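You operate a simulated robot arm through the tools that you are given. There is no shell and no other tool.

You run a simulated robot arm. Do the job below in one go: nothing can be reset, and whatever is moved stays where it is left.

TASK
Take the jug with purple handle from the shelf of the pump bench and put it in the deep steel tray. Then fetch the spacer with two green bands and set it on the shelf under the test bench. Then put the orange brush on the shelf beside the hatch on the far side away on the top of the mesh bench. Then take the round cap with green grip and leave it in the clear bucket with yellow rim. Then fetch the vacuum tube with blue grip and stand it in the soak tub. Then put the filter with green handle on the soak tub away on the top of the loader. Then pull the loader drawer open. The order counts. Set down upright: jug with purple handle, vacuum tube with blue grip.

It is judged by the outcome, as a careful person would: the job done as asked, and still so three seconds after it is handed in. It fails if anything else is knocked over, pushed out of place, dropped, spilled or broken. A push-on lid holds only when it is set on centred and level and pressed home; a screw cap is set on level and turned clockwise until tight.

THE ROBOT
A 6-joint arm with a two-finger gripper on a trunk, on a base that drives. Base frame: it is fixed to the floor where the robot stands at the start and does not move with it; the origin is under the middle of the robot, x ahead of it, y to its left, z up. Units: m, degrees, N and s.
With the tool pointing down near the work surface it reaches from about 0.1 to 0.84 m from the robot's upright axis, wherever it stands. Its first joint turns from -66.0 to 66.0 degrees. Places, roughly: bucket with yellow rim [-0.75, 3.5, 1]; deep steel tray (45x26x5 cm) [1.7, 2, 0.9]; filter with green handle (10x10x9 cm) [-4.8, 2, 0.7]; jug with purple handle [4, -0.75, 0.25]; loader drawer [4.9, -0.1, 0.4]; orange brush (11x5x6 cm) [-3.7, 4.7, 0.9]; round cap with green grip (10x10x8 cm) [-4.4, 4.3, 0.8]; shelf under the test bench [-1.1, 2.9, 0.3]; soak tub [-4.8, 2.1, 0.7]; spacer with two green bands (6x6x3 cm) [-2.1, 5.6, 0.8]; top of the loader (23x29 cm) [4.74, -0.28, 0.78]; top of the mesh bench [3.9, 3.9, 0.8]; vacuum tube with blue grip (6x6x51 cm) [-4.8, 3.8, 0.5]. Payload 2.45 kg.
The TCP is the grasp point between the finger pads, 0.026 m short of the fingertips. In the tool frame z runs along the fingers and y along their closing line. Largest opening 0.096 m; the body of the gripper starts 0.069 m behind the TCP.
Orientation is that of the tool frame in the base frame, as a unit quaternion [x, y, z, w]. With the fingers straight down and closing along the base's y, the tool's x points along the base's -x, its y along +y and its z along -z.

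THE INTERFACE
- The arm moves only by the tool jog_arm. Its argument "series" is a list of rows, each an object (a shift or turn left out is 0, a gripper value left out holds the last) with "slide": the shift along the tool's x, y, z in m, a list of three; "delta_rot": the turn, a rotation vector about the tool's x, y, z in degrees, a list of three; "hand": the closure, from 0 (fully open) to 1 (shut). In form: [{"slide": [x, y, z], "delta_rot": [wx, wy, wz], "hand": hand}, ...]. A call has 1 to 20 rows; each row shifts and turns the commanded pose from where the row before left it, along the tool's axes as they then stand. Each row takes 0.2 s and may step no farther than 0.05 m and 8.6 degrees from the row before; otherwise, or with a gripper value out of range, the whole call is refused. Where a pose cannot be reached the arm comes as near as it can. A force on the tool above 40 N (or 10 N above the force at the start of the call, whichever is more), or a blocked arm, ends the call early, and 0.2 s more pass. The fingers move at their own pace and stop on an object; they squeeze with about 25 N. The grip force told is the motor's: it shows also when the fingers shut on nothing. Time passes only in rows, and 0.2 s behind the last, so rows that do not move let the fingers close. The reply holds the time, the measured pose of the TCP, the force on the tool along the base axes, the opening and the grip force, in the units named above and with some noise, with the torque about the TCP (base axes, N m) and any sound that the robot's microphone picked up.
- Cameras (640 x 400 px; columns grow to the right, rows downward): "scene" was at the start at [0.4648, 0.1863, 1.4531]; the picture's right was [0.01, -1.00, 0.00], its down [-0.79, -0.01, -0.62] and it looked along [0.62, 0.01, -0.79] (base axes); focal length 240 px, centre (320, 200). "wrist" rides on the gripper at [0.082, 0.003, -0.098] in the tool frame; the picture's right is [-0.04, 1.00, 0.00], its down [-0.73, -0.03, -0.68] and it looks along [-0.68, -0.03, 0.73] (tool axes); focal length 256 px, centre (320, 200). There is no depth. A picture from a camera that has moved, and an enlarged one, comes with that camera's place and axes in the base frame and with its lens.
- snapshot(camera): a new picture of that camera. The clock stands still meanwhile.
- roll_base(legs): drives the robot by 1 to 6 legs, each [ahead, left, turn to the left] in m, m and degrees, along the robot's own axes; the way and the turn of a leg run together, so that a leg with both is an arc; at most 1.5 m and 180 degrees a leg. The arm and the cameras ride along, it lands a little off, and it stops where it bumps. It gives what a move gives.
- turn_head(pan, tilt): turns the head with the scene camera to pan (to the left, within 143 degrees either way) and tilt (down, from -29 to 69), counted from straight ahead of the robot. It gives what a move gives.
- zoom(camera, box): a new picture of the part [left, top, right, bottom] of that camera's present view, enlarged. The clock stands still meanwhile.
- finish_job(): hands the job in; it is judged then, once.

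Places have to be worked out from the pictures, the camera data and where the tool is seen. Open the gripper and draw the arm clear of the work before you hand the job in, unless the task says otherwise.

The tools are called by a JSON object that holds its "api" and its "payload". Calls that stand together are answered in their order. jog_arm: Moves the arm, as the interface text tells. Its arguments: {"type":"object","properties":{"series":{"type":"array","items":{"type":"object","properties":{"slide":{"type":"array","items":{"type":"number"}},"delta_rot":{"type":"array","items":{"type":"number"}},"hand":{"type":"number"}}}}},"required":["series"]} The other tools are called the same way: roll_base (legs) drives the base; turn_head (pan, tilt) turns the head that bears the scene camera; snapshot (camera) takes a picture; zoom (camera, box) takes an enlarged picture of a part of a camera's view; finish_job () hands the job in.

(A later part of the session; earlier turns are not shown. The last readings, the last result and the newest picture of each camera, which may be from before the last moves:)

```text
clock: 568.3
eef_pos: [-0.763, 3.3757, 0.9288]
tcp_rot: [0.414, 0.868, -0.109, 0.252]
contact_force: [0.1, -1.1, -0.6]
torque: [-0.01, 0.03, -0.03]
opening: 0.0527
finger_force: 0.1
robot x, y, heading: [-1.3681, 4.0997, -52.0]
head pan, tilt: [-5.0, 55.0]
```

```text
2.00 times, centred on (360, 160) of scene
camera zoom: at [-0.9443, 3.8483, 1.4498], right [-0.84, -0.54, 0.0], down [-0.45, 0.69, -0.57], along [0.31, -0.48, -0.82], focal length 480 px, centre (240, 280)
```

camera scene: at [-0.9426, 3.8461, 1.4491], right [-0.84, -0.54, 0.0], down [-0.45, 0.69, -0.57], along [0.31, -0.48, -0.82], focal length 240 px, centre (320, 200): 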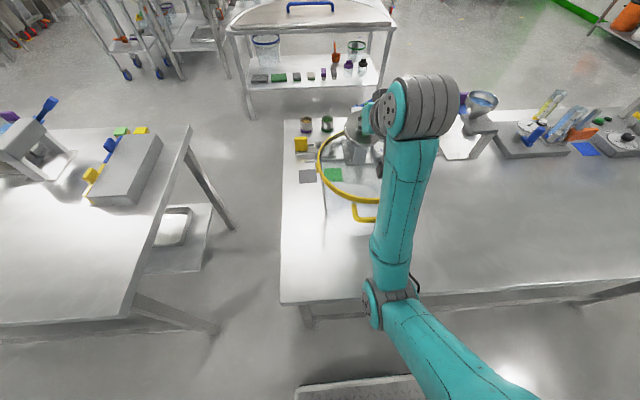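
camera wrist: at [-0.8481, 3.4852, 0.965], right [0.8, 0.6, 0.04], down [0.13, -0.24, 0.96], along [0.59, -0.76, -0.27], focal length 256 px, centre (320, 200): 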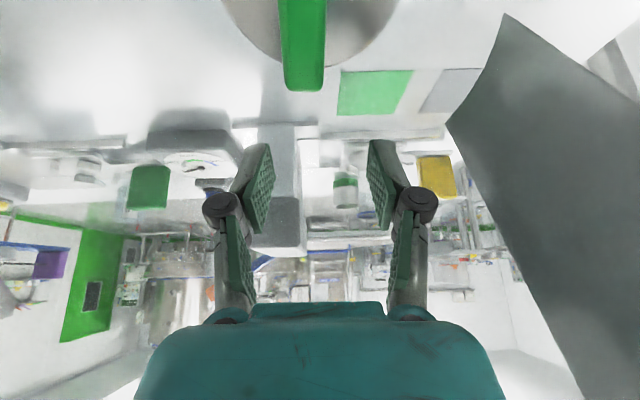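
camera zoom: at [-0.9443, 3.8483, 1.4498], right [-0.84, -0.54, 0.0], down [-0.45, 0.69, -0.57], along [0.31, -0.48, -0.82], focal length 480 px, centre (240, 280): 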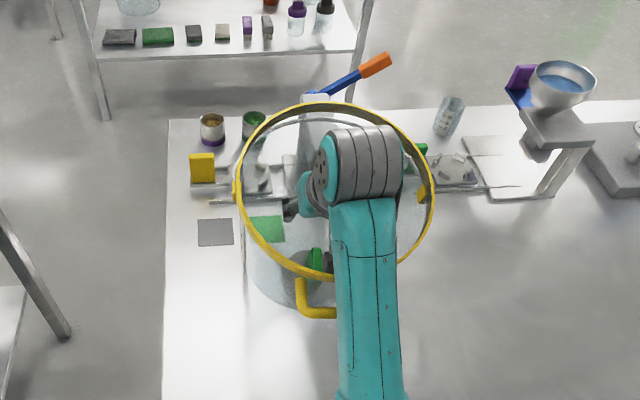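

It is coming back upright. I continue easing.

{"api": "jog_arm", "payload": {"series": [{"slide": [-0.0051, 0, 0.0031]}, {"slide": [-0.0051, 0, 0.0031]}, {"slide": [-0.0051, 0, 0.0031]}, {}]}}

{"api": "zoom", "payload": {"camera": "scene", "box": [260, 60, 460, 260]}}

{"api": "snapshot", "payload": {"camera": "wrist"}}

```text
clock: 569.3
eef_pos: [-0.7522, 3.3614, 0.9257]
tcp_rot: [0.415, 0.868, -0.109, 0.25]
contact_force: [-0.1, -0.1, 0.2]
torque: [-0.02, -0.03, 0.0]
opening: 0.0526
finger_force: 0.1
robot x, y, heading: [-1.3687, 4.0984, -52.2]
head pan, tilt: [-5.0, 55.0]
```

```text
2.00 times, centred on (360, 160) of scene
camera zoom: at [-0.9431, 3.8467, 1.4493], right [-0.84, -0.54, 0.0], down [-0.45, 0.69, -0.57], along [0.31, -0.48, -0.82], focal length 480 px, centre (240, 280)
```

zoom: 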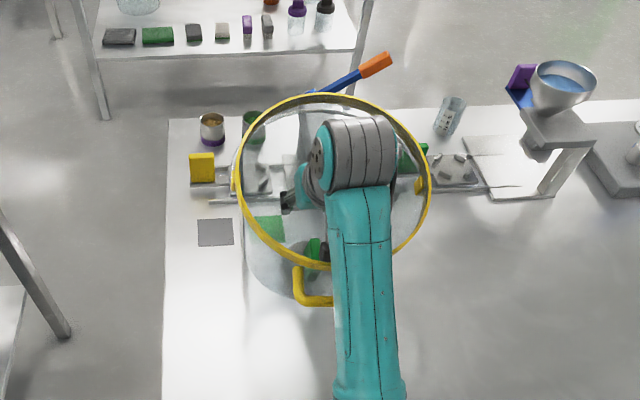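

```text
taken
camera wrist: at [-0.8254, 3.4587, 0.9659], right [0.8, 0.6, 0.04], down [0.13, -0.24, 0.96], along [0.59, -0.76, -0.27], focal length 256 px, centre (320, 200)
```

wrist: 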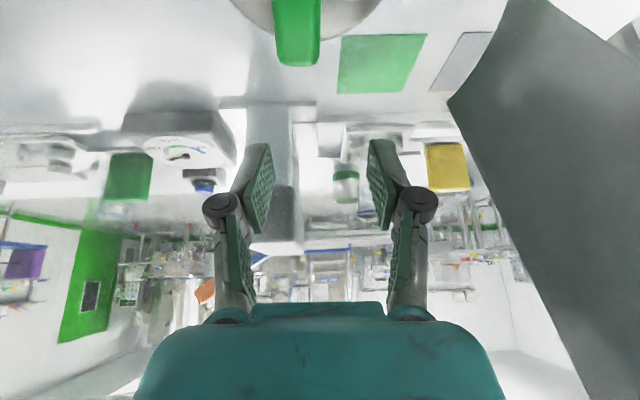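

The wrist sensor reads nothing, so it must be my forearm resting on the near rim that tips the bucket. I raise the arm slowly while easing slightly forward, so the bucket can settle.

{"api": "jog_arm", "payload": {"series": [{"slide": [-0.0074, 0, -0.0025]}, {"slide": [-0.0074, 0, -0.0025]}, {"slide": [-0.0074, 0, -0.0025]}, {"slide": [-0.0074, 0, -0.0025]}, {}]}}

{"api": "zoom", "payload": {"camera": "scene", "box": [260, 60, 460, 260]}}

```text
clock: 570.5
eef_pos: [-0.7405, 3.3462, 0.948]
tcp_rot: [0.416, 0.868, -0.109, 0.249]
contact_force: [-0.5, -0.6, 0.8]
torque: [-0.02, -0.01, -0.01]
opening: 0.053
finger_force: 0.0
robot x, y, heading: [-1.3668, 4.0994, -52.1]
head pan, tilt: [-5.0, 55.0]
```

```text
2.00 times, centred on (360, 160) of scene
camera zoom: at [-0.9429, 3.8464, 1.4491], right [-0.84, -0.54, 0.0], down [-0.45, 0.69, -0.57], along [0.31, -0.48, -0.82], focal length 480 px, centre (240, 280)
```

zoom: 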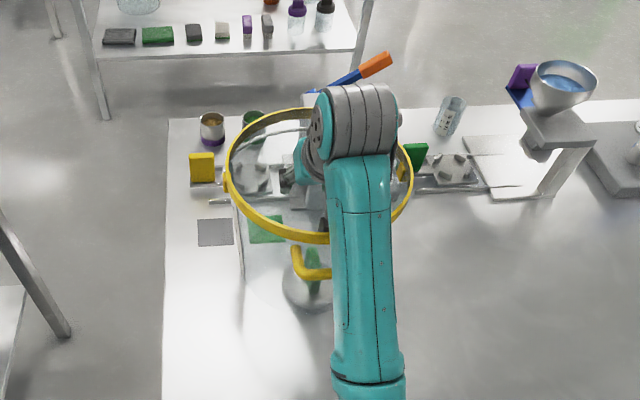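

The bucket stands upright again with the cap inside. I move the tool a bit forward and upward in small steps, tilting as needed, to come out without catching the rim.

{"api": "jog_arm", "payload": {"series": [{"slide": [-0.0128, 0, 0.0078]}, {"slide": [-0.0078, 0, -0.0128]}, {"slide": [-0.0078, 0, -0.0128]}, {"delta_rot": [0, -5, 0]}, {"slide": [-0.0119, 0, -0.0161]}, {}]}}

{"api": "zoom", "payload": {"camera": "scene", "box": [260, 60, 460, 260]}}

{"api": "snapshot", "payload": {"camera": "wrist"}}

```text
clock: 571.9
eef_pos: [-0.7313, 3.3314, 1.0003]
tcp_rot: [0.41, 0.856, -0.128, 0.287]
contact_force: [-0.8, 0.4, -0.2]
torque: [0.01, -0.02, 0.01]
opening: 0.0527
finger_force: 0.1
robot x, y, heading: [-1.3677, 4.0989, -51.9]
head pan, tilt: [-5.0, 55.0]
```

```text
2.00 times, centred on (360, 160) of scene
camera zoom: at [-0.9428, 3.8464, 1.4491], right [-0.84, -0.54, 0.0], down [-0.45, 0.69, -0.57], along [0.31, -0.48, -0.82], focal length 480 px, centre (240, 280)
```

zoom: 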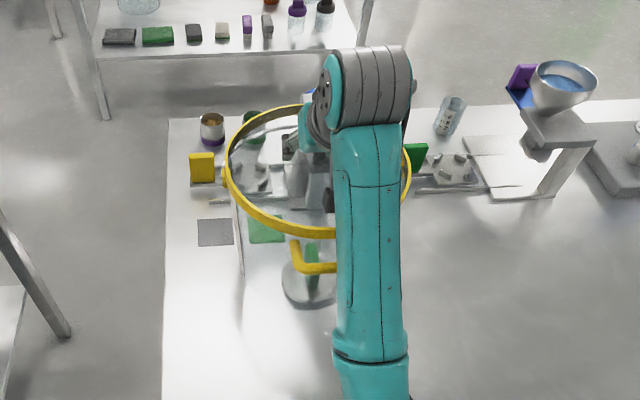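

```text
taken
camera wrist: at [-0.8065, 3.4321, 1.0297], right [0.79, 0.61, 0.04], down [0.08, -0.17, 0.98], along [0.6, -0.78, -0.18], focal length 256 px, centre (320, 200)
```

wrist: 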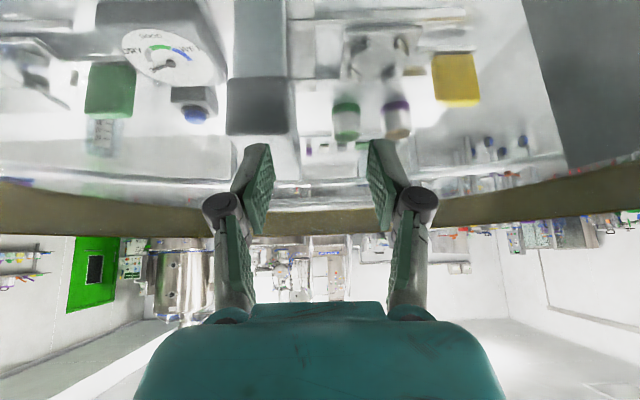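

The tool is nearly out; cap remains inside the bucket. I continue raising.

{"api": "jog_arm", "payload": {"series": [{"slide": [-0.006, 0, -0.008]}, {"delta_rot": [0, -5, 0]}, {"slide": [-0.0166, 0, -0.0187]}, {"delta_rot": [0, -5, 0]}, {"slide": [-0.0218, 0, -0.0207]}, {"slide": [-0.0218, 0, -0.0207]}, {}]}}

{"api": "roll_base", "payload": {"legs": [[-0.45, 0, 0]]}}

{"api": "turn_head", "payload": {"pan": 0, "tilt": 45}}

{"api": "zoom", "payload": {"camera": "scene", "box": [260, 60, 460, 260]}}

```text
clock: 573.5
eef_pos: [-0.7322, 3.3334, 1.0939]
tcp_rot: [0.397, 0.828, -0.163, 0.36]
contact_force: [-0.7, 0.1, 0.4]
torque: [0.01, -0.02, 0.04]
opening: 0.053
finger_force: 0.1
robot x, y, heading: [-1.367, 4.0977, -52.1]
head pan, tilt: [-5.0, 55.0]
```

```text
clock: 576.2
eef_pos: [-1.011, 3.6898, 1.0941]
tcp_rot: [0.398, 0.828, -0.163, 0.36]
contact_force: [-0.5, 1.1, -1.4]
torque: [0.0, -0.01, -0.02]
opening: 0.0527
finger_force: 0.1
robot x, y, heading: [-1.6469, 4.4548, -52.1]
head pan, tilt: [-5.0, 55.0]
```

```text
clock: 576.9
eef_pos: [-1.0132, 3.69, 1.0938]
tcp_rot: [0.398, 0.828, -0.163, 0.36]
contact_force: [-0.2, 0.4, -0.1]
torque: [0.02, -0.02, 0.01]
opening: 0.0527
finger_force: 0.0
robot x, y, heading: [-1.644, 4.4577, -52.1]
head pan, tilt: [0.0, 45.0]
```

```text
2.00 times, centred on (360, 160) of scene
camera zoom: at [-1.2108, 4.1997, 1.4625], right [-0.79, -0.61, 0.0], down [-0.43, 0.56, -0.71], along [0.43, -0.56, -0.71], focal length 480 px, centre (240, 280)
```

zoom: 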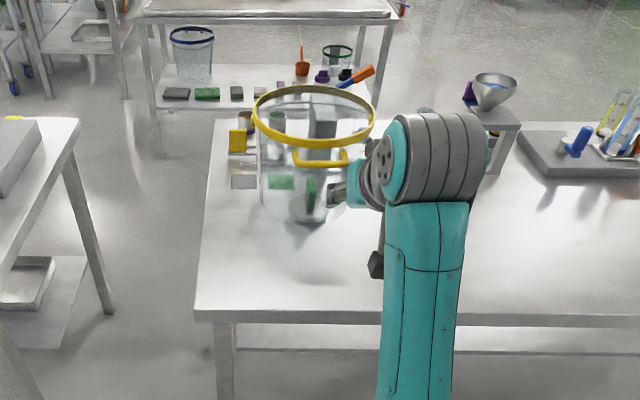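

The cap is in the bucket, which stands upright but slid about 5–6 cm away from me. I'll draw it gently back to its place with closed fingers against the inside of its near wall; first I position above.

{"api": "jog_arm", "payload": {"series": [{"hand": 1}, {}, {}]}}

{"api": "roll_base", "payload": {"legs": [[0.3, 0, -0.5]]}}

{"api": "turn_head", "payload": {"pan": -5, "tilt": 55}}

{"api": "zoom", "payload": {"camera": "scene", "box": [240, 40, 460, 240]}}

```text
clock: 577.7
eef_pos: [-1.012, 3.6893, 1.0936]
tcp_rot: [0.398, 0.828, -0.163, 0.36]
contact_force: [-0.4, 0.1, 1.1]
torque: [-0.02, 0.03, 0.01]
opening: 0.0
finger_force: 24.7
robot x, y, heading: [-1.6441, 4.4593, -52.0]
head pan, tilt: [0.0, 45.0]
```

```text
clock: 579.8
eef_pos: [-0.8363, 3.443, 1.0932]
tcp_rot: [0.403, 0.825, -0.166, 0.359]
contact_force: [-0.6, -0.7, 1.2]
torque: [0.0, -0.02, -0.01]
opening: 0.0
finger_force: 24.7
robot x, y, heading: [-1.4597, 4.22, -52.6]
head pan, tilt: [0.0, 45.0]
```

```text
clock: 580.5
eef_pos: [-0.836, 3.4443, 1.0938]
tcp_rot: [0.403, 0.826, -0.165, 0.359]
contact_force: [-0.5, 0.4, 0.9]
torque: [0.0, -0.04, -0.01]
opening: 0.0001
finger_force: 25.2
robot x, y, heading: [-1.4612, 4.2186, -52.6]
head pan, tilt: [-5.0, 55.0]
```

```text
2.00 times, centred on (350, 140) of scene
camera zoom: at [-1.0409, 3.9599, 1.4491], right [-0.85, -0.53, 0.0], down [-0.44, 0.69, -0.57], along [0.31, -0.49, -0.82], focal length 480 px, centre (260, 320)
```

zoom: 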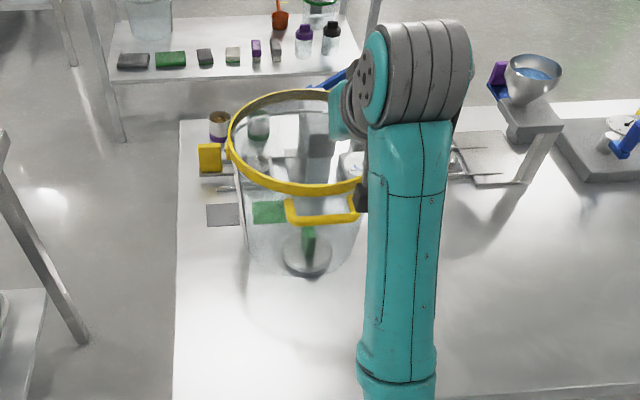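

The cap lies inside at the bottom. I lower the closed fingers just inside the near rim.

{"api": "jog_arm", "payload": {"series": [{"slide": [-0.0069, 0, 0.0073]}, {"slide": [0.0254, 0, 0.024]}, {"slide": [0.0254, 0, 0.024]}, {"delta_rot": [0, 7.5, 0]}, {"delta_rot": [0, 7.5, 0]}, {}]}}

{"api": "snapshot", "payload": {"camera": "wrist"}}

{"api": "zoom", "payload": {"camera": "scene", "box": [240, 40, 460, 240]}}

```text
clock: 581.9
eef_pos: [-0.8299, 3.4357, 1.0235]
tcp_rot: [0.42, 0.865, -0.11, 0.249]
contact_force: [-0.1, -0.4, -0.1]
torque: [-0.01, -0.01, 0.0]
opening: 0.0
finger_force: 25.4
robot x, y, heading: [-1.4632, 4.2165, -53.0]
head pan, tilt: [-5.0, 55.0]
```

```text
taken
camera wrist: at [-0.9018, 3.5341, 1.0639], right [0.8, 0.59, 0.04], down [0.13, -0.24, 0.96], along [0.58, -0.77, -0.27], focal length 256 px, centre (320, 200)
```

wrist: 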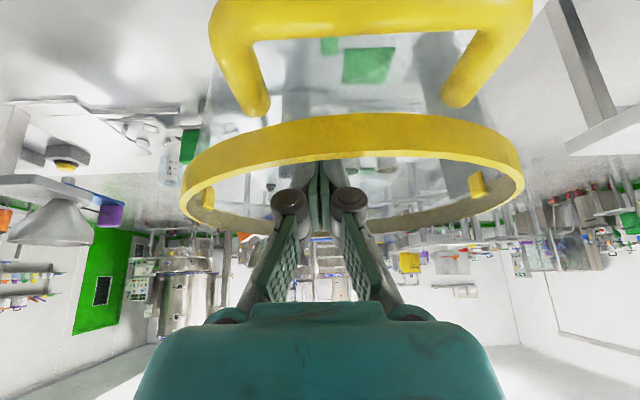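

```text
2.00 times, centred on (350, 140) of scene
camera zoom: at [-1.041, 3.9599, 1.4491], right [-0.85, -0.53, 0.0], down [-0.44, 0.69, -0.57], along [0.31, -0.49, -0.82], focal length 480 px, centre (260, 320)
```

zoom: 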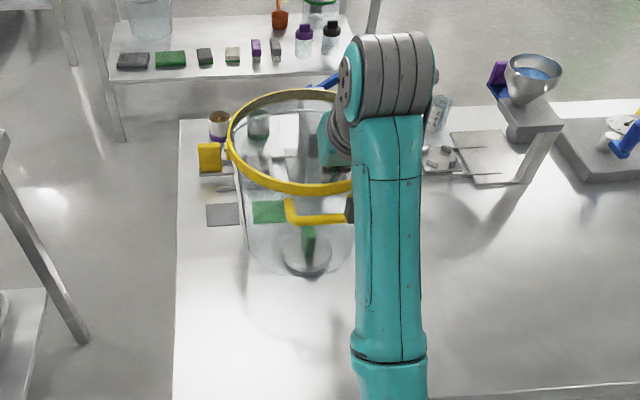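

The fingertips are inside the near rim, the camera outside it. I lower 3.5 cm more, then draw the bucket back slowly with the base.

{"api": "jog_arm", "payload": {"series": [{"slide": [0.0091, 0, 0.0149]}, {"slide": [0.0091, 0, 0.0149]}, {}]}}

{"api": "roll_base", "payload": {"legs": [[-0.025, 0, 0]]}}

{"api": "snapshot", "payload": {"camera": "wrist"}}

{"api": "zoom", "payload": {"camera": "scene", "box": [240, 40, 460, 240]}}

```text
clock: 582.5
eef_pos: [-0.8284, 3.4347, 0.9989]
tcp_rot: [0.419, 0.863, -0.115, 0.258]
contact_force: [0.3, -0.3, 12.2]
torque: [0.14, 0.24, 0.0]
opening: 0.0001
finger_force: 25.2
robot x, y, heading: [-1.4621, 4.2188, -52.7]
head pan, tilt: [-5.0, 55.0]
stopped in row 3: the force on the tool passed its limit at 51 N (the readings are from after the stop); the commanded pose is now the measured one
```

```text
clock: 583.3
eef_pos: [-0.8428, 3.4555, 0.9976]
tcp_rot: [0.42, 0.864, -0.113, 0.256]
contact_force: [1.0, -0.7, -0.7]
torque: [0.05, -0.04, -0.01]
opening: 0.0
finger_force: 25.5
robot x, y, heading: [-1.4783, 4.2402, -52.5]
head pan, tilt: [-5.0, 55.0]
```

```text
taken
camera wrist: at [-0.9161, 3.5536, 1.0356], right [0.8, 0.59, 0.04], down [0.12, -0.23, 0.97], along [0.58, -0.77, -0.25], focal length 256 px, centre (320, 200)
```

wrist: 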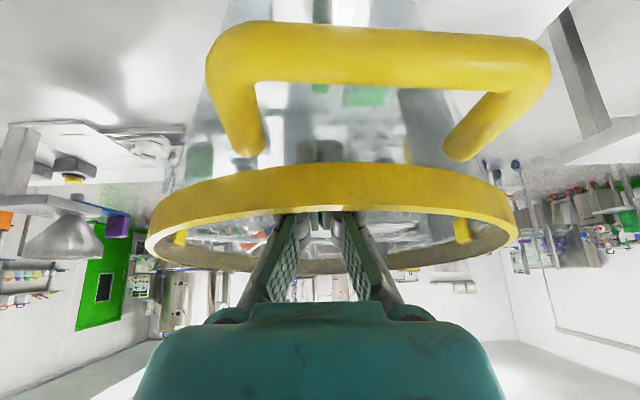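

```text
2.00 times, centred on (350, 140) of scene
camera zoom: at [-1.0561, 3.9798, 1.4491], right [-0.85, -0.53, 0.0], down [-0.44, 0.69, -0.57], along [0.31, -0.49, -0.82], focal length 480 px, centre (260, 320)
```

zoom: 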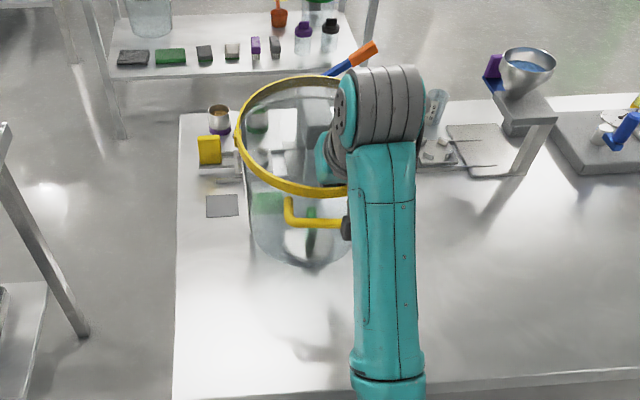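

Pulling at rim height only tips the bucket instead of sliding it. I go forward again to let it stand, then raise the tool out and measure where it stands.

{"api": "roll_base", "payload": {"legs": [[0.03, 0, 0]]}}

{"api": "jog_arm", "payload": {"series": [{"slide": [-0.0054, 0, -0.0084]}, {"slide": [-0.0054, 0, -0.0084]}, {"slide": [-0.0054, 0, -0.0084]}, {}]}}

{"api": "zoom", "payload": {"camera": "scene", "box": [240, 40, 460, 240]}}

{"api": "snapshot", "payload": {"camera": "wrist"}}

```text
clock: 584.4
eef_pos: [-0.8257, 3.4309, 1.0019]
tcp_rot: [0.42, 0.863, -0.116, 0.258]
contact_force: [-0.6, -0.6, 4.0]
torque: [0.05, 0.09, -0.01]
opening: 0.0003
finger_force: 24.6
robot x, y, heading: [-1.4583, 4.2151, -52.9]
head pan, tilt: [-5.0, 55.0]
stopped in leg 1: the force on the tool passed its limit at 44 N (the readings are from after the stop); the commanded pose is now the measured one
```

```text
clock: 585.4
eef_pos: [-0.8258, 3.4306, 1.031]
tcp_rot: [0.42, 0.863, -0.116, 0.256]
contact_force: [0.3, 0.2, 0.3]
torque: [-0.02, 0.0, 0.03]
opening: 0.0
finger_force: 24.8
robot x, y, heading: [-1.4591, 4.2147, -53.0]
head pan, tilt: [-5.0, 55.0]
```

```text
2.00 times, centred on (350, 140) of scene
camera zoom: at [-1.0376, 3.9554, 1.4491], right [-0.85, -0.53, 0.0], down [-0.44, 0.69, -0.57], along [0.31, -0.49, -0.82], focal length 480 px, centre (260, 320)
```

zoom: 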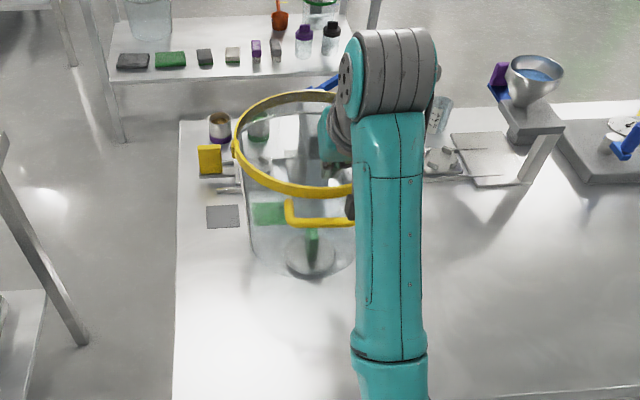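

```text
taken
camera wrist: at [-0.898, 3.5291, 1.0686], right [0.8, 0.59, 0.04], down [0.12, -0.22, 0.97], along [0.58, -0.77, -0.25], focal length 256 px, centre (320, 200)
```

wrist: 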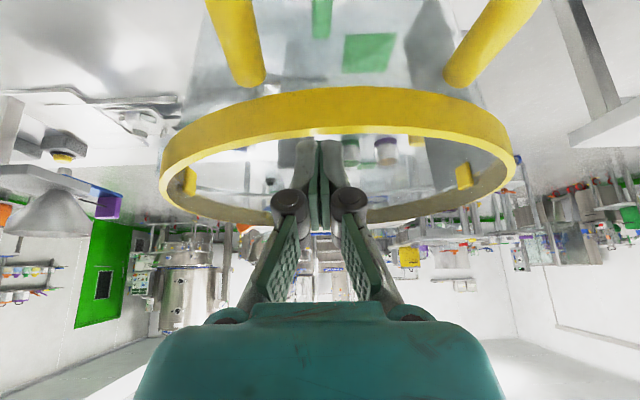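

The finger is clear. I raise fully and back off to measure the bucket's position.

{"api": "jog_arm", "payload": {"series": [{"slide": [-0.0107, 0, -0.0169]}, {"delta_rot": [0, -7.5, 0]}, {"slide": [-0.0197, 0, -0.0226]}, {}]}}

{"api": "roll_base", "payload": {"legs": [[-0.4, 0, 0]]}}

{"api": "turn_head", "payload": {"pan": 0, "tilt": 40}}

{"api": "zoom", "payload": {"camera": "scene", "box": [270, 80, 430, 220]}}

```text
clock: 586.4
eef_pos: [-0.8258, 3.4302, 1.0817]
tcp_rot: [0.411, 0.844, -0.143, 0.313]
contact_force: [-0.5, 0.4, 0.0]
torque: [-0.03, -0.01, 0.0]
opening: 0.0
finger_force: 24.5
robot x, y, heading: [-1.459, 4.214, -53.0]
head pan, tilt: [-5.0, 55.0]
```

```text
clock: 588.8
eef_pos: [-1.0666, 3.7432, 1.0809]
tcp_rot: [0.413, 0.843, -0.144, 0.313]
contact_force: [-0.4, 0.3, 0.4]
torque: [0.0, 0.03, -0.03]
opening: 0.0
finger_force: 25.4
robot x, y, heading: [-1.6994, 4.5312, -52.8]
head pan, tilt: [-5.0, 55.0]
```

```text
clock: 589.6
eef_pos: [-1.0668, 3.743, 1.083]
tcp_rot: [0.413, 0.843, -0.144, 0.312]
contact_force: [0.2, 0.5, -0.3]
torque: [0.04, -0.02, 0.01]
opening: 0.0001
finger_force: 24.9
robot x, y, heading: [-1.6952, 4.5301, -53.1]
head pan, tilt: [0.0, 40.0]
```

```text
2.86 times, centred on (350, 150) of scene
camera zoom: at [-1.264, 4.262, 1.4697], right [-0.8, -0.6, 0.0], down [-0.39, 0.51, -0.77], along [0.46, -0.61, -0.64], focal length 685 px, centre (234, 343)
```

zoom: 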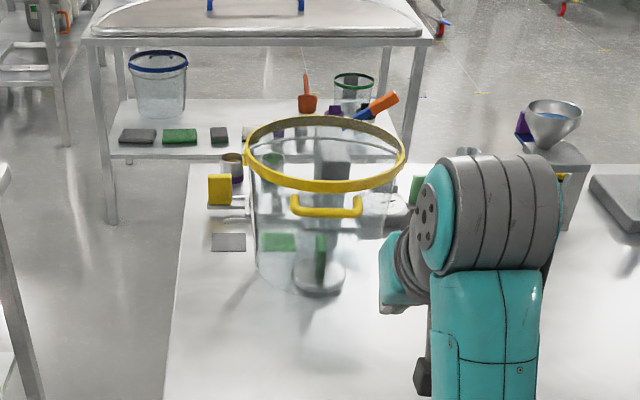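

The bucket is upright with the cap inside, but about 5.5 cm from its original place. I will grip its near handle (bar at about u 1.42, v 3.322, z 1.006) with a horizontal tool closing vertically, and slide it back; first I set the tool orientation in free space.

{"api": "jog_arm", "payload": {"series": [{"delta_rot": [0, -7.5, 0], "hand": 0.4}, {"delta_rot": [0, -7.5, 0]}, {"delta_rot": [0, -7.5, 0]}, {"delta_rot": [0, -7.5, 0]}, {"delta_rot": [0, -7.5, 0]}, {}]}}

{"api": "jog_arm", "payload": {"series": [{"delta_rot": [0, 0, 7.5]}, {"delta_rot": [0, 0, 7.5]}, {"delta_rot": [0, 0, 7.5]}, {"delta_rot": [0, 0, 7.5]}, {"delta_rot": [0, 0, 7.5]}, {"delta_rot": [0, 0, 7.5]}, {"delta_rot": [0, 0, 7.5]}, {"delta_rot": [0, 0, 7.5]}, {"delta_rot": [0, 0, 7.5]}, {"delta_rot": [0, 0, 7.5]}, {"delta_rot": [0, 0, 7.5]}, {"delta_rot": [0, 0, 7.5]}, {}]}}

{"api": "snapshot", "payload": {"camera": "wrist"}}

```text
clock: 591.0
eef_pos: [-1.0679, 3.7426, 1.0821]
tcp_rot: [0.345, 0.698, -0.269, 0.567]
contact_force: [-0.6, -0.3, 0.5]
torque: [-0.01, 0.02, -0.01]
opening: 0.0575
finger_force: 0.0
robot x, y, heading: [-1.6981, 4.5321, -52.8]
head pan, tilt: [0.0, 40.0]
```

```text
clock: 593.8
eef_pos: [-1.0666, 3.7423, 1.0808]
tcp_rot: [0.737, 0.249, 0.211, 0.591]
contact_force: [-0.3, -0.2, -0.6]
torque: [-0.03, 0.0, 0.0]
opening: 0.0578
finger_force: 0.0
robot x, y, heading: [-1.6954, 4.5285, -52.9]
head pan, tilt: [0.0, 40.0]
```

```text
taken
camera wrist: at [-1.0611, 3.8697, 1.1061], right [0.09, -0.2, 0.98], down [-0.99, 0.07, 0.1], along [-0.09, -0.98, -0.2], focal length 256 px, centre (320, 200)
```

wrist: 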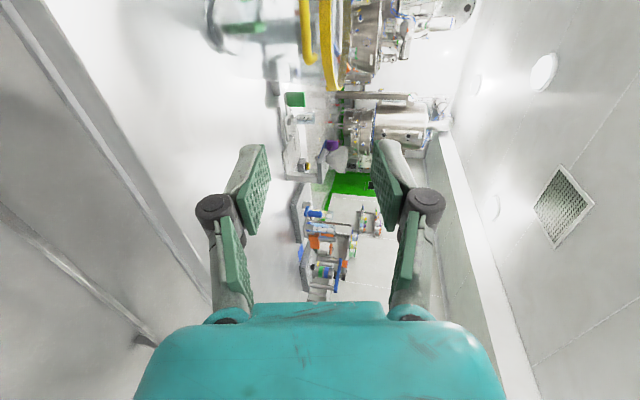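

The tool is horizontal with the fingers above/below. I lower to the handle's height, then drive forward most of the way and look.

{"api": "jog_arm", "payload": {"series": [{"slide": [0.0134, -0.0392, 0.0088]}, {"slide": [0.0134, -0.0392, 0.0088]}, {}]}}

{"api": "roll_base", "payload": {"legs": [[0.22, 0, 0]]}}

{"api": "snapshot", "payload": {"camera": "wrist"}}

{"api": "snapshot", "payload": {"camera": "scene"}}

```text
clock: 594.6
eef_pos: [-1.044, 3.7597, 0.9994]
tcp_rot: [0.738, 0.25, 0.211, 0.59]
contact_force: [-0.1, -0.2, -0.3]
torque: [0.0, 0.01, -0.02]
opening: 0.0576
finger_force: 0.1
robot x, y, heading: [-1.6969, 4.5326, -52.8]
head pan, tilt: [0.0, 40.0]
```

```text
clock: 596.3
eef_pos: [-0.9075, 3.5831, 1.0008]
tcp_rot: [0.737, 0.251, 0.213, 0.59]
contact_force: [0.5, 0.4, -0.2]
torque: [-0.03, 0.02, -0.05]
opening: 0.0578
finger_force: 0.1
robot x, y, heading: [-1.5643, 4.3519, -52.9]
head pan, tilt: [0.0, 40.0]
```

```text
taken
camera wrist: at [-0.9018, 3.7096, 1.0249], right [0.09, -0.2, 0.98], down [-0.99, 0.07, 0.1], along [-0.09, -0.98, -0.19], focal length 256 px, centre (320, 200)
```

wrist: 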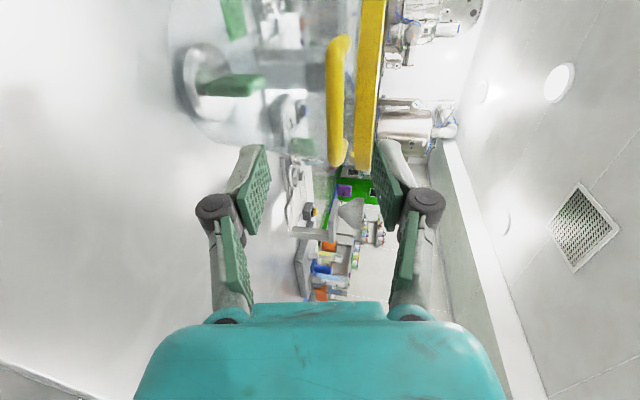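

```text
taken
camera scene: at [-1.1281, 4.0848, 1.4698], right [-0.8, -0.6, 0.0], down [-0.39, 0.51, -0.77], along [0.46, -0.61, -0.64], focal length 240 px, centre (320, 200)
```

scene: 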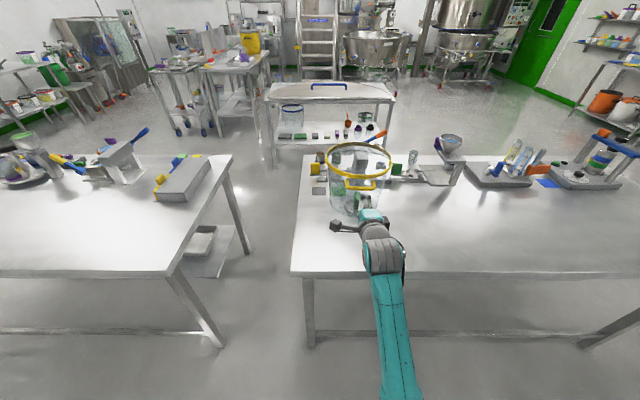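

The handle bar (u 1.384–1.473, z≈0.995) is just ahead between the open fingers. I move forward 7.6 cm with the arm and check.

{"api": "jog_arm", "payload": {"series": [{"slide": [-0.001, 0.0052, 0.0378]}, {"slide": [-0.001, 0.0052, 0.0378]}, {}]}}

{"api": "snapshot", "payload": {"camera": "wrist"}}

```text
clock: 597.1
eef_pos: [-0.862, 3.5233, 0.9931]
tcp_rot: [0.738, 0.25, 0.213, 0.59]
contact_force: [0.4, -0.1, 0.2]
torque: [0.03, 0.04, 0.02]
opening: 0.0576
finger_force: 0.0
robot x, y, heading: [-1.5611, 4.3525, -52.8]
head pan, tilt: [0.0, 40.0]
```

```text
taken
camera wrist: at [-0.8568, 3.6482, 1.019], right [0.09, -0.2, 0.98], down [-0.99, 0.07, 0.1], along [-0.09, -0.98, -0.19], focal length 256 px, centre (320, 200)
```

wrist: 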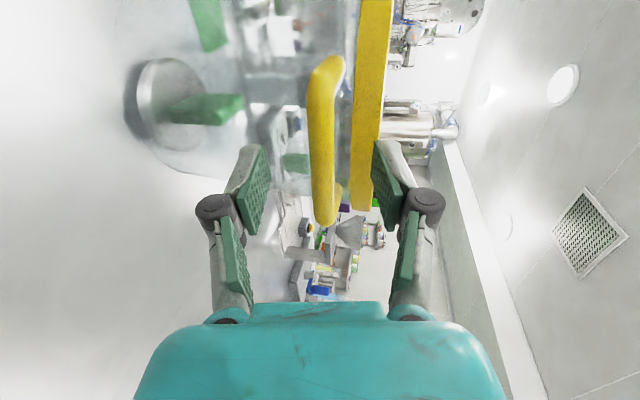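

The bar is between the pads. I close on it.

{"api": "jog_arm", "payload": {"series": [{"slide": [0, 0.002, 0.004]}, {"hand": 1}, {}, {}, {}]}}

{"api": "snapshot", "payload": {"camera": "wrist"}}

```text
clock: 598.3
eef_pos: [-0.8594, 3.5182, 0.9949]
tcp_rot: [0.737, 0.252, 0.214, 0.589]
contact_force: [-1.8, 3.0, 0.1]
torque: [0.08, -0.02, 0.0]
opening: 0.0135
finger_force: 25.1
robot x, y, heading: [-1.56, 4.3492, -52.7]
head pan, tilt: [0.0, 40.0]
```

```text
taken
camera wrist: at [-0.854, 3.6455, 1.0194], right [0.09, -0.2, 0.98], down [-0.99, 0.07, 0.1], along [-0.09, -0.98, -0.19], focal length 256 px, centre (320, 200)
```

wrist: 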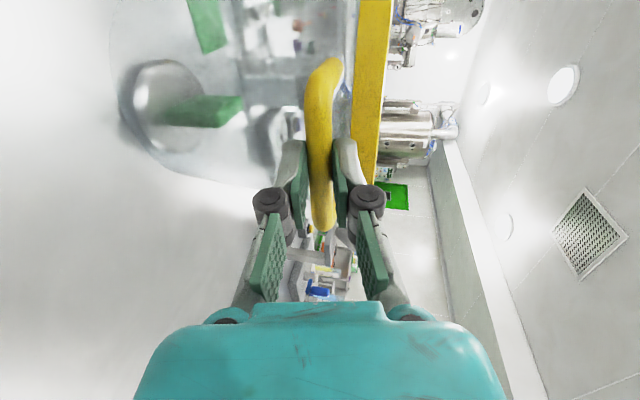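

The handle is gripped. I lift it a few millimetres to unweight the near side and slide the bucket back 5.5 cm with the base.

{"api": "jog_arm", "payload": {"series": [{"slide": [0, 0.004, 0]}, {}]}}

{"api": "roll_base", "payload": {"legs": [[-0.055, 0, 0]]}}

{"api": "snapshot", "payload": {"camera": "wrist"}}

{"api": "zoom", "payload": {"camera": "scene", "box": [270, 100, 430, 240]}}

```text
clock: 598.9
eef_pos: [-0.858, 3.5179, 0.998]
tcp_rot: [0.737, 0.251, 0.213, 0.59]
contact_force: [-2.0, 4.9, 0.2]
torque: [0.12, 0.03, 0.16]
opening: 0.0135
finger_force: 24.9
robot x, y, heading: [-1.559, 4.3547, -52.5]
head pan, tilt: [0.0, 40.0]
```

```text
clock: 599.8
eef_pos: [-0.8912, 3.5614, 0.999]
tcp_rot: [0.738, 0.251, 0.213, 0.589]
contact_force: [0.1, 0.3, 0.3]
torque: [-0.01, 0.0, -0.04]
opening: 0.0131
finger_force: 25.1
robot x, y, heading: [-1.5953, 4.3937, -53.0]
head pan, tilt: [0.0, 40.0]
```

```text
taken
camera wrist: at [-0.8859, 3.6891, 1.0236], right [0.09, -0.2, 0.98], down [-0.99, 0.07, 0.1], along [-0.09, -0.98, -0.19], focal length 256 px, centre (320, 200)
```

wrist: 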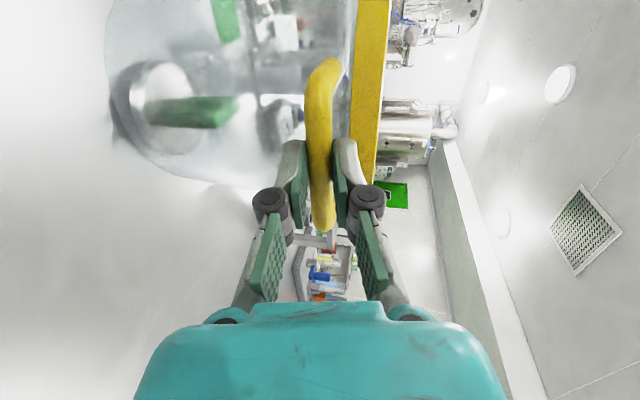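

```text
2.86 times, centred on (350, 170) of scene
camera zoom: at [-1.1611, 4.129, 1.4697], right [-0.8, -0.61, 0.0], down [-0.39, 0.51, -0.77], along [0.46, -0.61, -0.64], focal length 685 px, centre (234, 286)
```

zoom: 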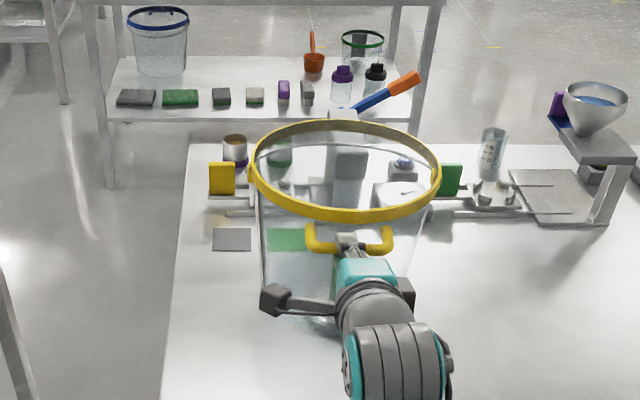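

The bucket followed; its centre is now at about (1.406, 3.216), within ~1 cm of the original. I lower the 4 mm, open, and withdraw.

{"api": "jog_arm", "payload": {"series": [{"slide": [0, -0.002, 0]}, {"slide": [0, -0.002, 0]}, {}, {"hand": 0.7}, {"hand": 0.4}, {}]}}

{"api": "roll_base", "payload": {"legs": [[-0.35, 0, 0]]}}

{"api": "zoom", "payload": {"camera": "scene", "box": [270, 80, 430, 220]}}

```text
clock: 601.2
eef_pos: [-0.8907, 3.5639, 0.9951]
tcp_rot: [0.737, 0.251, 0.212, 0.59]
contact_force: [0.1, 0.2, 0.1]
torque: [0.02, 0.03, 0.02]
opening: 0.0577
finger_force: 0.0
robot x, y, heading: [-1.5986, 4.3931, -52.6]
head pan, tilt: [0.0, 40.0]
```

```text
clock: 603.5
eef_pos: [-1.1002, 3.8421, 0.9952]
tcp_rot: [0.737, 0.253, 0.214, 0.59]
contact_force: [-0.7, 0.8, -0.2]
torque: [0.03, 0.05, -0.03]
opening: 0.0576
finger_force: 0.1
robot x, y, heading: [-1.811, 4.6761, -52.8]
head pan, tilt: [0.0, 40.0]
```

```text
2.86 times, centred on (350, 150) of scene
camera zoom: at [-1.3719, 4.4078, 1.4698], right [-0.79, -0.61, 0.0], down [-0.39, 0.51, -0.77], along [0.47, -0.61, -0.64], focal length 685 px, centre (234, 343)
```

zoom: 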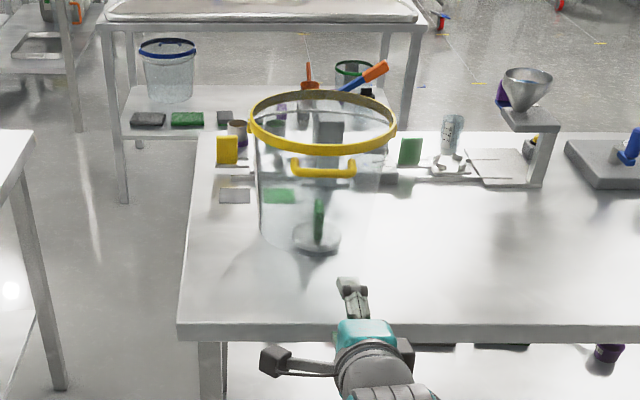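

Task 4 is done with the bucket back in place. I undo the tool roll and drive to the vacuum corner for the tube.

{"api": "jog_arm", "payload": {"series": [{"delta_rot": [0, 0, -7.5], "hand": 0}, {"delta_rot": [0, 0, -7.5]}, {"delta_rot": [0, 0, -7.5]}, {"delta_rot": [0, 0, -7.5]}, {"delta_rot": [0, 0, -7.5]}, {"delta_rot": [0, 0, -7.5]}, {"delta_rot": [0, 0, -7.5]}, {"delta_rot": [0, 0, -7.5]}, {"delta_rot": [0, 0, -7.5]}, {"delta_rot": [0, 0, -7.5]}, {"delta_rot": [0, 0, -7.5]}, {"delta_rot": [0, 0, -7.5]}, {}]}}

{"api": "roll_base", "payload": {"legs": [[0, 0, -90], [0, 0.55, 0], [1.4, 0, 0], [1.4, 0, 0], [0, 0, -90]]}}

{"api": "turn_head", "payload": {"pan": 0, "tilt": 30}}

{"api": "snapshot", "payload": {"camera": "scene"}}

{"api": "zoom", "payload": {"camera": "scene", "box": [200, 100, 440, 300]}}

```text
clock: 606.3
eef_pos: [-1.0999, 3.843, 0.9947]
tcp_rot: [0.342, 0.7, -0.267, 0.568]
contact_force: [0.2, -0.1, 0.3]
torque: [0.01, -0.02, -0.04]
opening: 0.0961
finger_force: 0.1
robot x, y, heading: [-1.8043, 4.6665, -52.6]
head pan, tilt: [0.0, 40.0]
```

```text
clock: 630.2
eef_pos: [-4.3732, 3.3336, 0.9947]
tcp_rot: [0.702, -0.338, -0.57, -0.263]
contact_force: [0.4, 0.3, -0.7]
torque: [-0.05, 0.05, -0.03]
opening: 0.0961
finger_force: 0.1
robot x, y, heading: [-3.6533, 2.5129, 128.4]
head pan, tilt: [0.0, 40.0]
```

```text
clock: 630.9
eef_pos: [-4.3725, 3.3333, 0.9946]
tcp_rot: [0.703, -0.336, -0.571, -0.261]
contact_force: [-0.1, -0.1, -0.4]
torque: [-0.06, 0.0, -0.04]
opening: 0.0958
finger_force: 0.0
robot x, y, heading: [-3.6562, 2.5139, 128.3]
head pan, tilt: [0.0, 30.0]
```

```text
taken
camera scene: at [-4.0978, 2.7771, 1.4851], right [0.78, 0.62, 0.0], down [0.31, -0.39, -0.87], along [-0.54, 0.68, -0.5], focal length 240 px, centre (320, 200)
```

scene: 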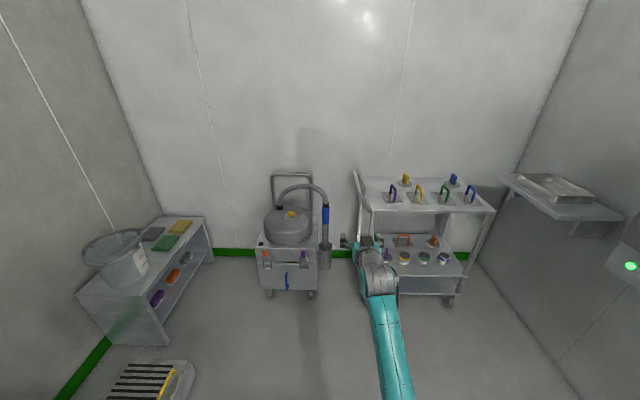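

```text
2.00 times, centred on (320, 200) of scene
camera zoom: at [-4.0978, 2.7771, 1.4851], right [0.78, 0.62, 0.0], down [0.31, -0.39, -0.87], along [-0.54, 0.68, -0.5], focal length 480 px, centre (320, 200)
```

zoom: 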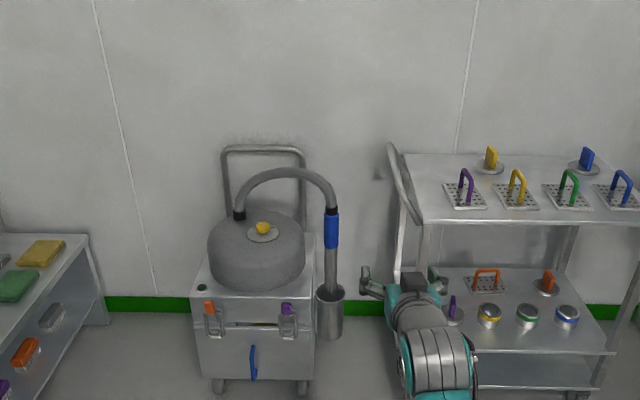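

The tube stands in a cup holder at the vacuum's right side, with the hose meeting its top. I retract the arm and go closer to see how hose and tube join.

{"api": "jog_arm", "payload": {"series": [{"slide": [0.011, 0, -0.0487]}, {"slide": [0.011, 0, -0.0487]}, {"slide": [0.011, 0, -0.0487]}, {"slide": [0.011, 0, -0.0487]}, {"slide": [0.011, 0, -0.0487]}, {"slide": [0.011, 0, -0.0487]}, {}]}}

{"api": "roll_base", "payload": {"legs": [[0.45, 0, -1.5]]}}

{"api": "turn_head", "payload": {"pan": 0, "tilt": 40}}

{"api": "zoom", "payload": {"camera": "scene", "box": [220, 80, 420, 280]}}

{"api": "zoom", "payload": {"camera": "scene", "box": [300, 120, 380, 180]}}

{"api": "snapshot", "payload": {"camera": "wrist"}}

```text
clock: 632.5
eef_pos: [-4.1831, 3.1001, 0.993]
tcp_rot: [0.702, -0.337, -0.57, -0.262]
contact_force: [0.3, 0.2, -0.8]
torque: [-0.01, -0.01, 0.01]
opening: 0.0961
finger_force: 0.1
robot x, y, heading: [-3.6547, 2.5167, 128.2]
head pan, tilt: [0.0, 30.0]
```

```text
clock: 635.2
eef_pos: [-4.4381, 3.4757, 0.9926]
tcp_rot: [0.696, -0.347, -0.567, -0.27]
contact_force: [-0.7, 0.3, 0.5]
torque: [-0.01, -0.04, -0.04]
opening: 0.096
finger_force: 0.1
robot x, y, heading: [-3.927, 2.8716, 126.6]
head pan, tilt: [0.0, 30.0]
```

```text
clock: 635.9
eef_pos: [-4.4378, 3.4738, 0.9924]
tcp_rot: [0.696, -0.348, -0.566, -0.271]
contact_force: [0.4, -0.4, -0.1]
torque: [-0.03, 0.01, -0.01]
opening: 0.0961
finger_force: 0.1
robot x, y, heading: [-3.9265, 2.8685, 126.5]
head pan, tilt: [0.0, 40.0]
```

```text
2.00 times, centred on (320, 180) of scene
camera zoom: at [-4.3591, 3.1436, 1.4698], right [0.8, 0.59, 0.0], down [0.38, -0.52, -0.77], along [-0.46, 0.62, -0.64], focal length 480 px, centre (320, 240)
```

zoom: 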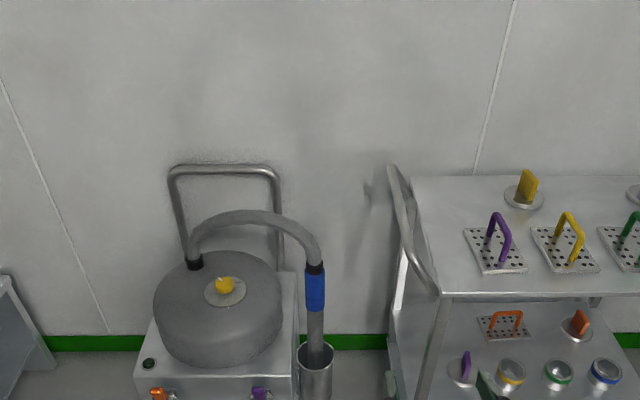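

```text
6.67 times, centred on (340, 150) of scene
camera zoom: at [-4.3591, 3.1436, 1.4698], right [0.8, 0.59, 0.0], down [0.38, -0.52, -0.77], along [-0.46, 0.62, -0.64], focal length 1599 px, centre (187, 533)
```

zoom: 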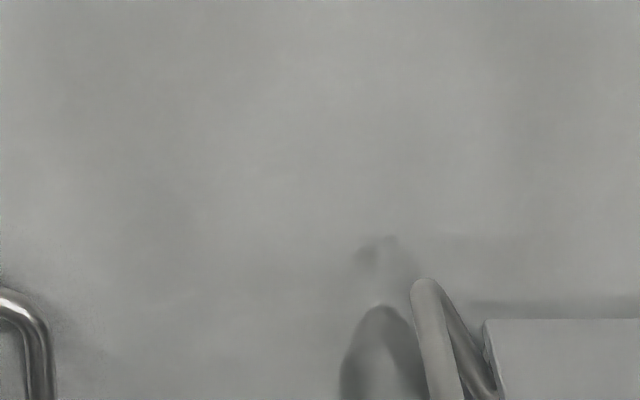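

```text
taken
camera wrist: at [-4.3704, 3.3839, 0.9338], right [-0.8, -0.6, 0.06], down [0.34, -0.37, 0.86], along [-0.5, 0.7, 0.51], focal length 256 px, centre (320, 200)
```

wrist: 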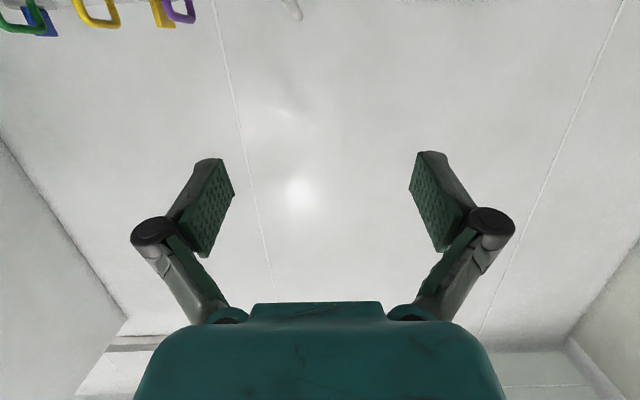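

I lower the tool to the grip's height in front of the tube for a level close-up.

{"api": "jog_arm", "payload": {"series": [{"slide": [0.0407, 0.018, 0.0088]}, {"slide": [0.0407, 0.018, 0.0088]}, {"slide": [0.0407, 0.018, 0.0088]}, {"slide": [0.0407, 0.018, 0.0088]}, {"slide": [0.0407, 0.018, 0.0088]}, {"slide": [0.0407, 0.018, 0.0088]}, {"slide": [0.0407, 0.018, 0.0088]}, {"slide": [0.0407, 0.018, 0.0088]}, {}]}}

{"api": "snapshot", "payload": {"camera": "wrist"}}

{"api": "turn_head", "payload": {"pan": 10, "tilt": 45}}

{"api": "snapshot", "payload": {"camera": "scene"}}

```text
clock: 637.9
eef_pos: [-4.5556, 3.3825, 0.6608]
tcp_rot: [0.697, -0.347, -0.566, -0.27]
contact_force: [0.7, 0.1, 0.2]
torque: [0.04, -0.01, 0.0]
opening: 0.0961
finger_force: 0.0
robot x, y, heading: [-3.9252, 2.8656, 126.5]
head pan, tilt: [0.0, 40.0]
```

```text
taken
camera wrist: at [-4.4885, 3.2918, 0.6009], right [-0.8, -0.6, 0.06], down [0.34, -0.38, 0.86], along [-0.5, 0.7, 0.51], focal length 256 px, centre (320, 200)
```

wrist: 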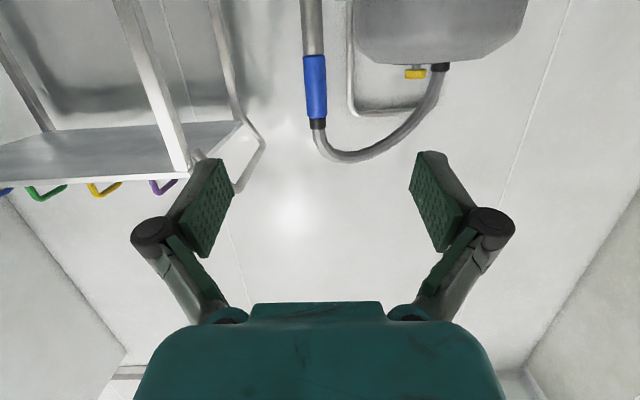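

```text
clock: 638.6
eef_pos: [-4.5552, 3.3827, 0.6611]
tcp_rot: [0.697, -0.348, -0.566, -0.27]
contact_force: [-0.7, -1.0, 0.1]
torque: [0.0, -0.02, 0.0]
opening: 0.096
finger_force: 0.0
robot x, y, heading: [-3.924, 2.8705, 126.5]
head pan, tilt: [10.0, 45.0]
```

```text
taken
camera scene: at [-4.3675, 3.1312, 1.4625], right [0.69, 0.72, 0.0], down [0.51, -0.49, -0.71], along [-0.51, 0.49, -0.71], focal length 240 px, centre (320, 200)
```

scene: 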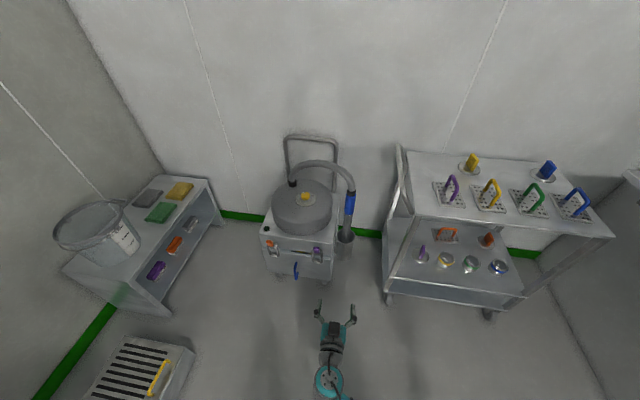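

The tube grip is about 5 cm thick at z 0.60–0.73 with the tube going down into the cup. Because the tub rim is high, gripping lower on the tube is better; I lower to z≈0.48 for a look there.

{"api": "jog_arm", "payload": {"series": [{"slide": [0.0407, 0, 0.0088]}, {"slide": [0.0407, 0, 0.0088]}, {"slide": [0.0407, 0, 0.0088]}, {"slide": [0.0407, 0, 0.0088]}, {"slide": [0.0163, 0, 0.0035]}, {}]}}

{"api": "snapshot", "payload": {"camera": "wrist"}}

```text
clock: 640.0
eef_pos: [-4.5578, 3.3807, 0.4795]
tcp_rot: [0.696, -0.348, -0.567, -0.271]
contact_force: [0.4, -1.0, 0.0]
torque: [-0.01, 0.0, -0.01]
opening: 0.0959
finger_force: 0.1
robot x, y, heading: [-3.9256, 2.8691, 126.7]
head pan, tilt: [10.0, 45.0]
```

```text
taken
camera wrist: at [-4.4905, 3.2898, 0.4197], right [-0.8, -0.6, 0.06], down [0.35, -0.37, 0.86], along [-0.5, 0.7, 0.51], focal length 256 px, centre (320, 200)
```

wrist: 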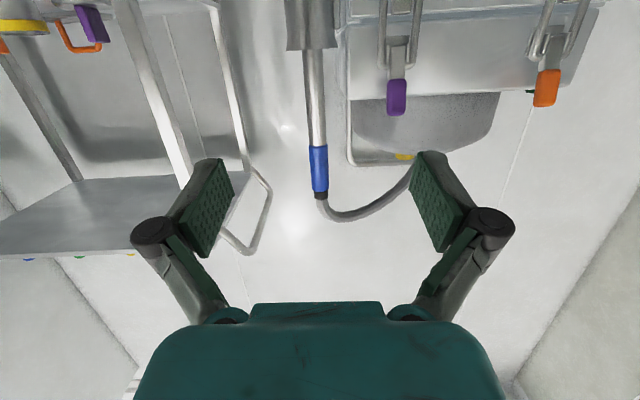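

The tube is about 4.5 cm thick, cup top at z≈0.42, and the vacuum's case is close on the left below z 0.5. I'll grip at z≈0.53 with reduced opening; I raise 5 cm and drive ahead.

{"api": "jog_arm", "payload": {"series": [{"slide": [-0.0244, 0, -0.0053], "hand": 0.2}, {"slide": [-0.0244, 0, -0.0053]}, {}]}}

{"api": "roll_base", "payload": {"legs": [[0.34, 0, 0.3]]}}

{"api": "snapshot", "payload": {"camera": "wrist"}}

{"api": "turn_head", "payload": {"pan": 15, "tilt": 55}}

{"api": "snapshot", "payload": {"camera": "scene"}}

```text
clock: 640.8
eef_pos: [-4.5554, 3.3836, 0.5297]
tcp_rot: [0.697, -0.348, -0.566, -0.271]
contact_force: [0.2, -0.4, -1.1]
torque: [0.03, -0.01, 0.02]
opening: 0.0769
finger_force: 0.1
robot x, y, heading: [-3.9293, 2.8728, 126.5]
head pan, tilt: [10.0, 45.0]
```

```text
clock: 643.0
eef_pos: [-4.7572, 3.6488, 0.5287]
tcp_rot: [0.697, -0.347, -0.566, -0.27]
contact_force: [-0.2, -0.1, -0.1]
torque: [0.0, 0.03, 0.01]
opening: 0.0768
finger_force: 0.0
robot x, y, heading: [-4.1271, 3.1396, 126.9]
head pan, tilt: [10.0, 45.0]
```

```text
taken
camera wrist: at [-4.6914, 3.5598, 0.4698], right [-0.79, -0.61, 0.06], down [0.35, -0.37, 0.86], along [-0.5, 0.7, 0.51], focal length 256 px, centre (320, 200)
```

wrist: 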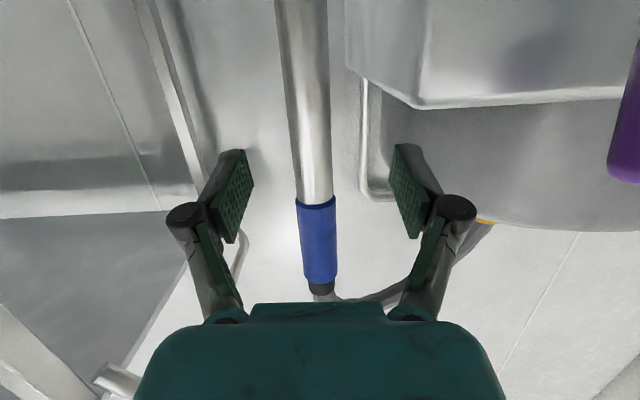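

```text
clock: 643.8
eef_pos: [-4.7593, 3.6507, 0.5289]
tcp_rot: [0.697, -0.346, -0.567, -0.27]
contact_force: [0.1, -0.7, -0.4]
torque: [0.0, 0.0, -0.01]
opening: 0.0768
finger_force: 0.0
robot x, y, heading: [-4.1284, 3.1411, 126.5]
head pan, tilt: [15.0, 55.0]
```

```text
taken
camera scene: at [-4.5662, 3.3884, 1.4491], right [0.62, 0.78, 0.0], down [0.64, -0.51, -0.57], along [-0.45, 0.36, -0.82], focal length 240 px, centre (320, 200)
```

scene: 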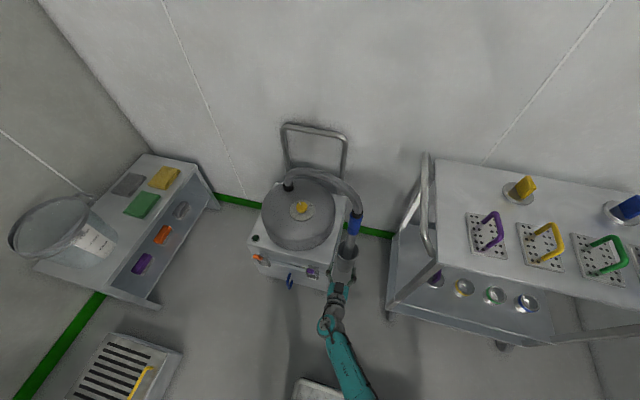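

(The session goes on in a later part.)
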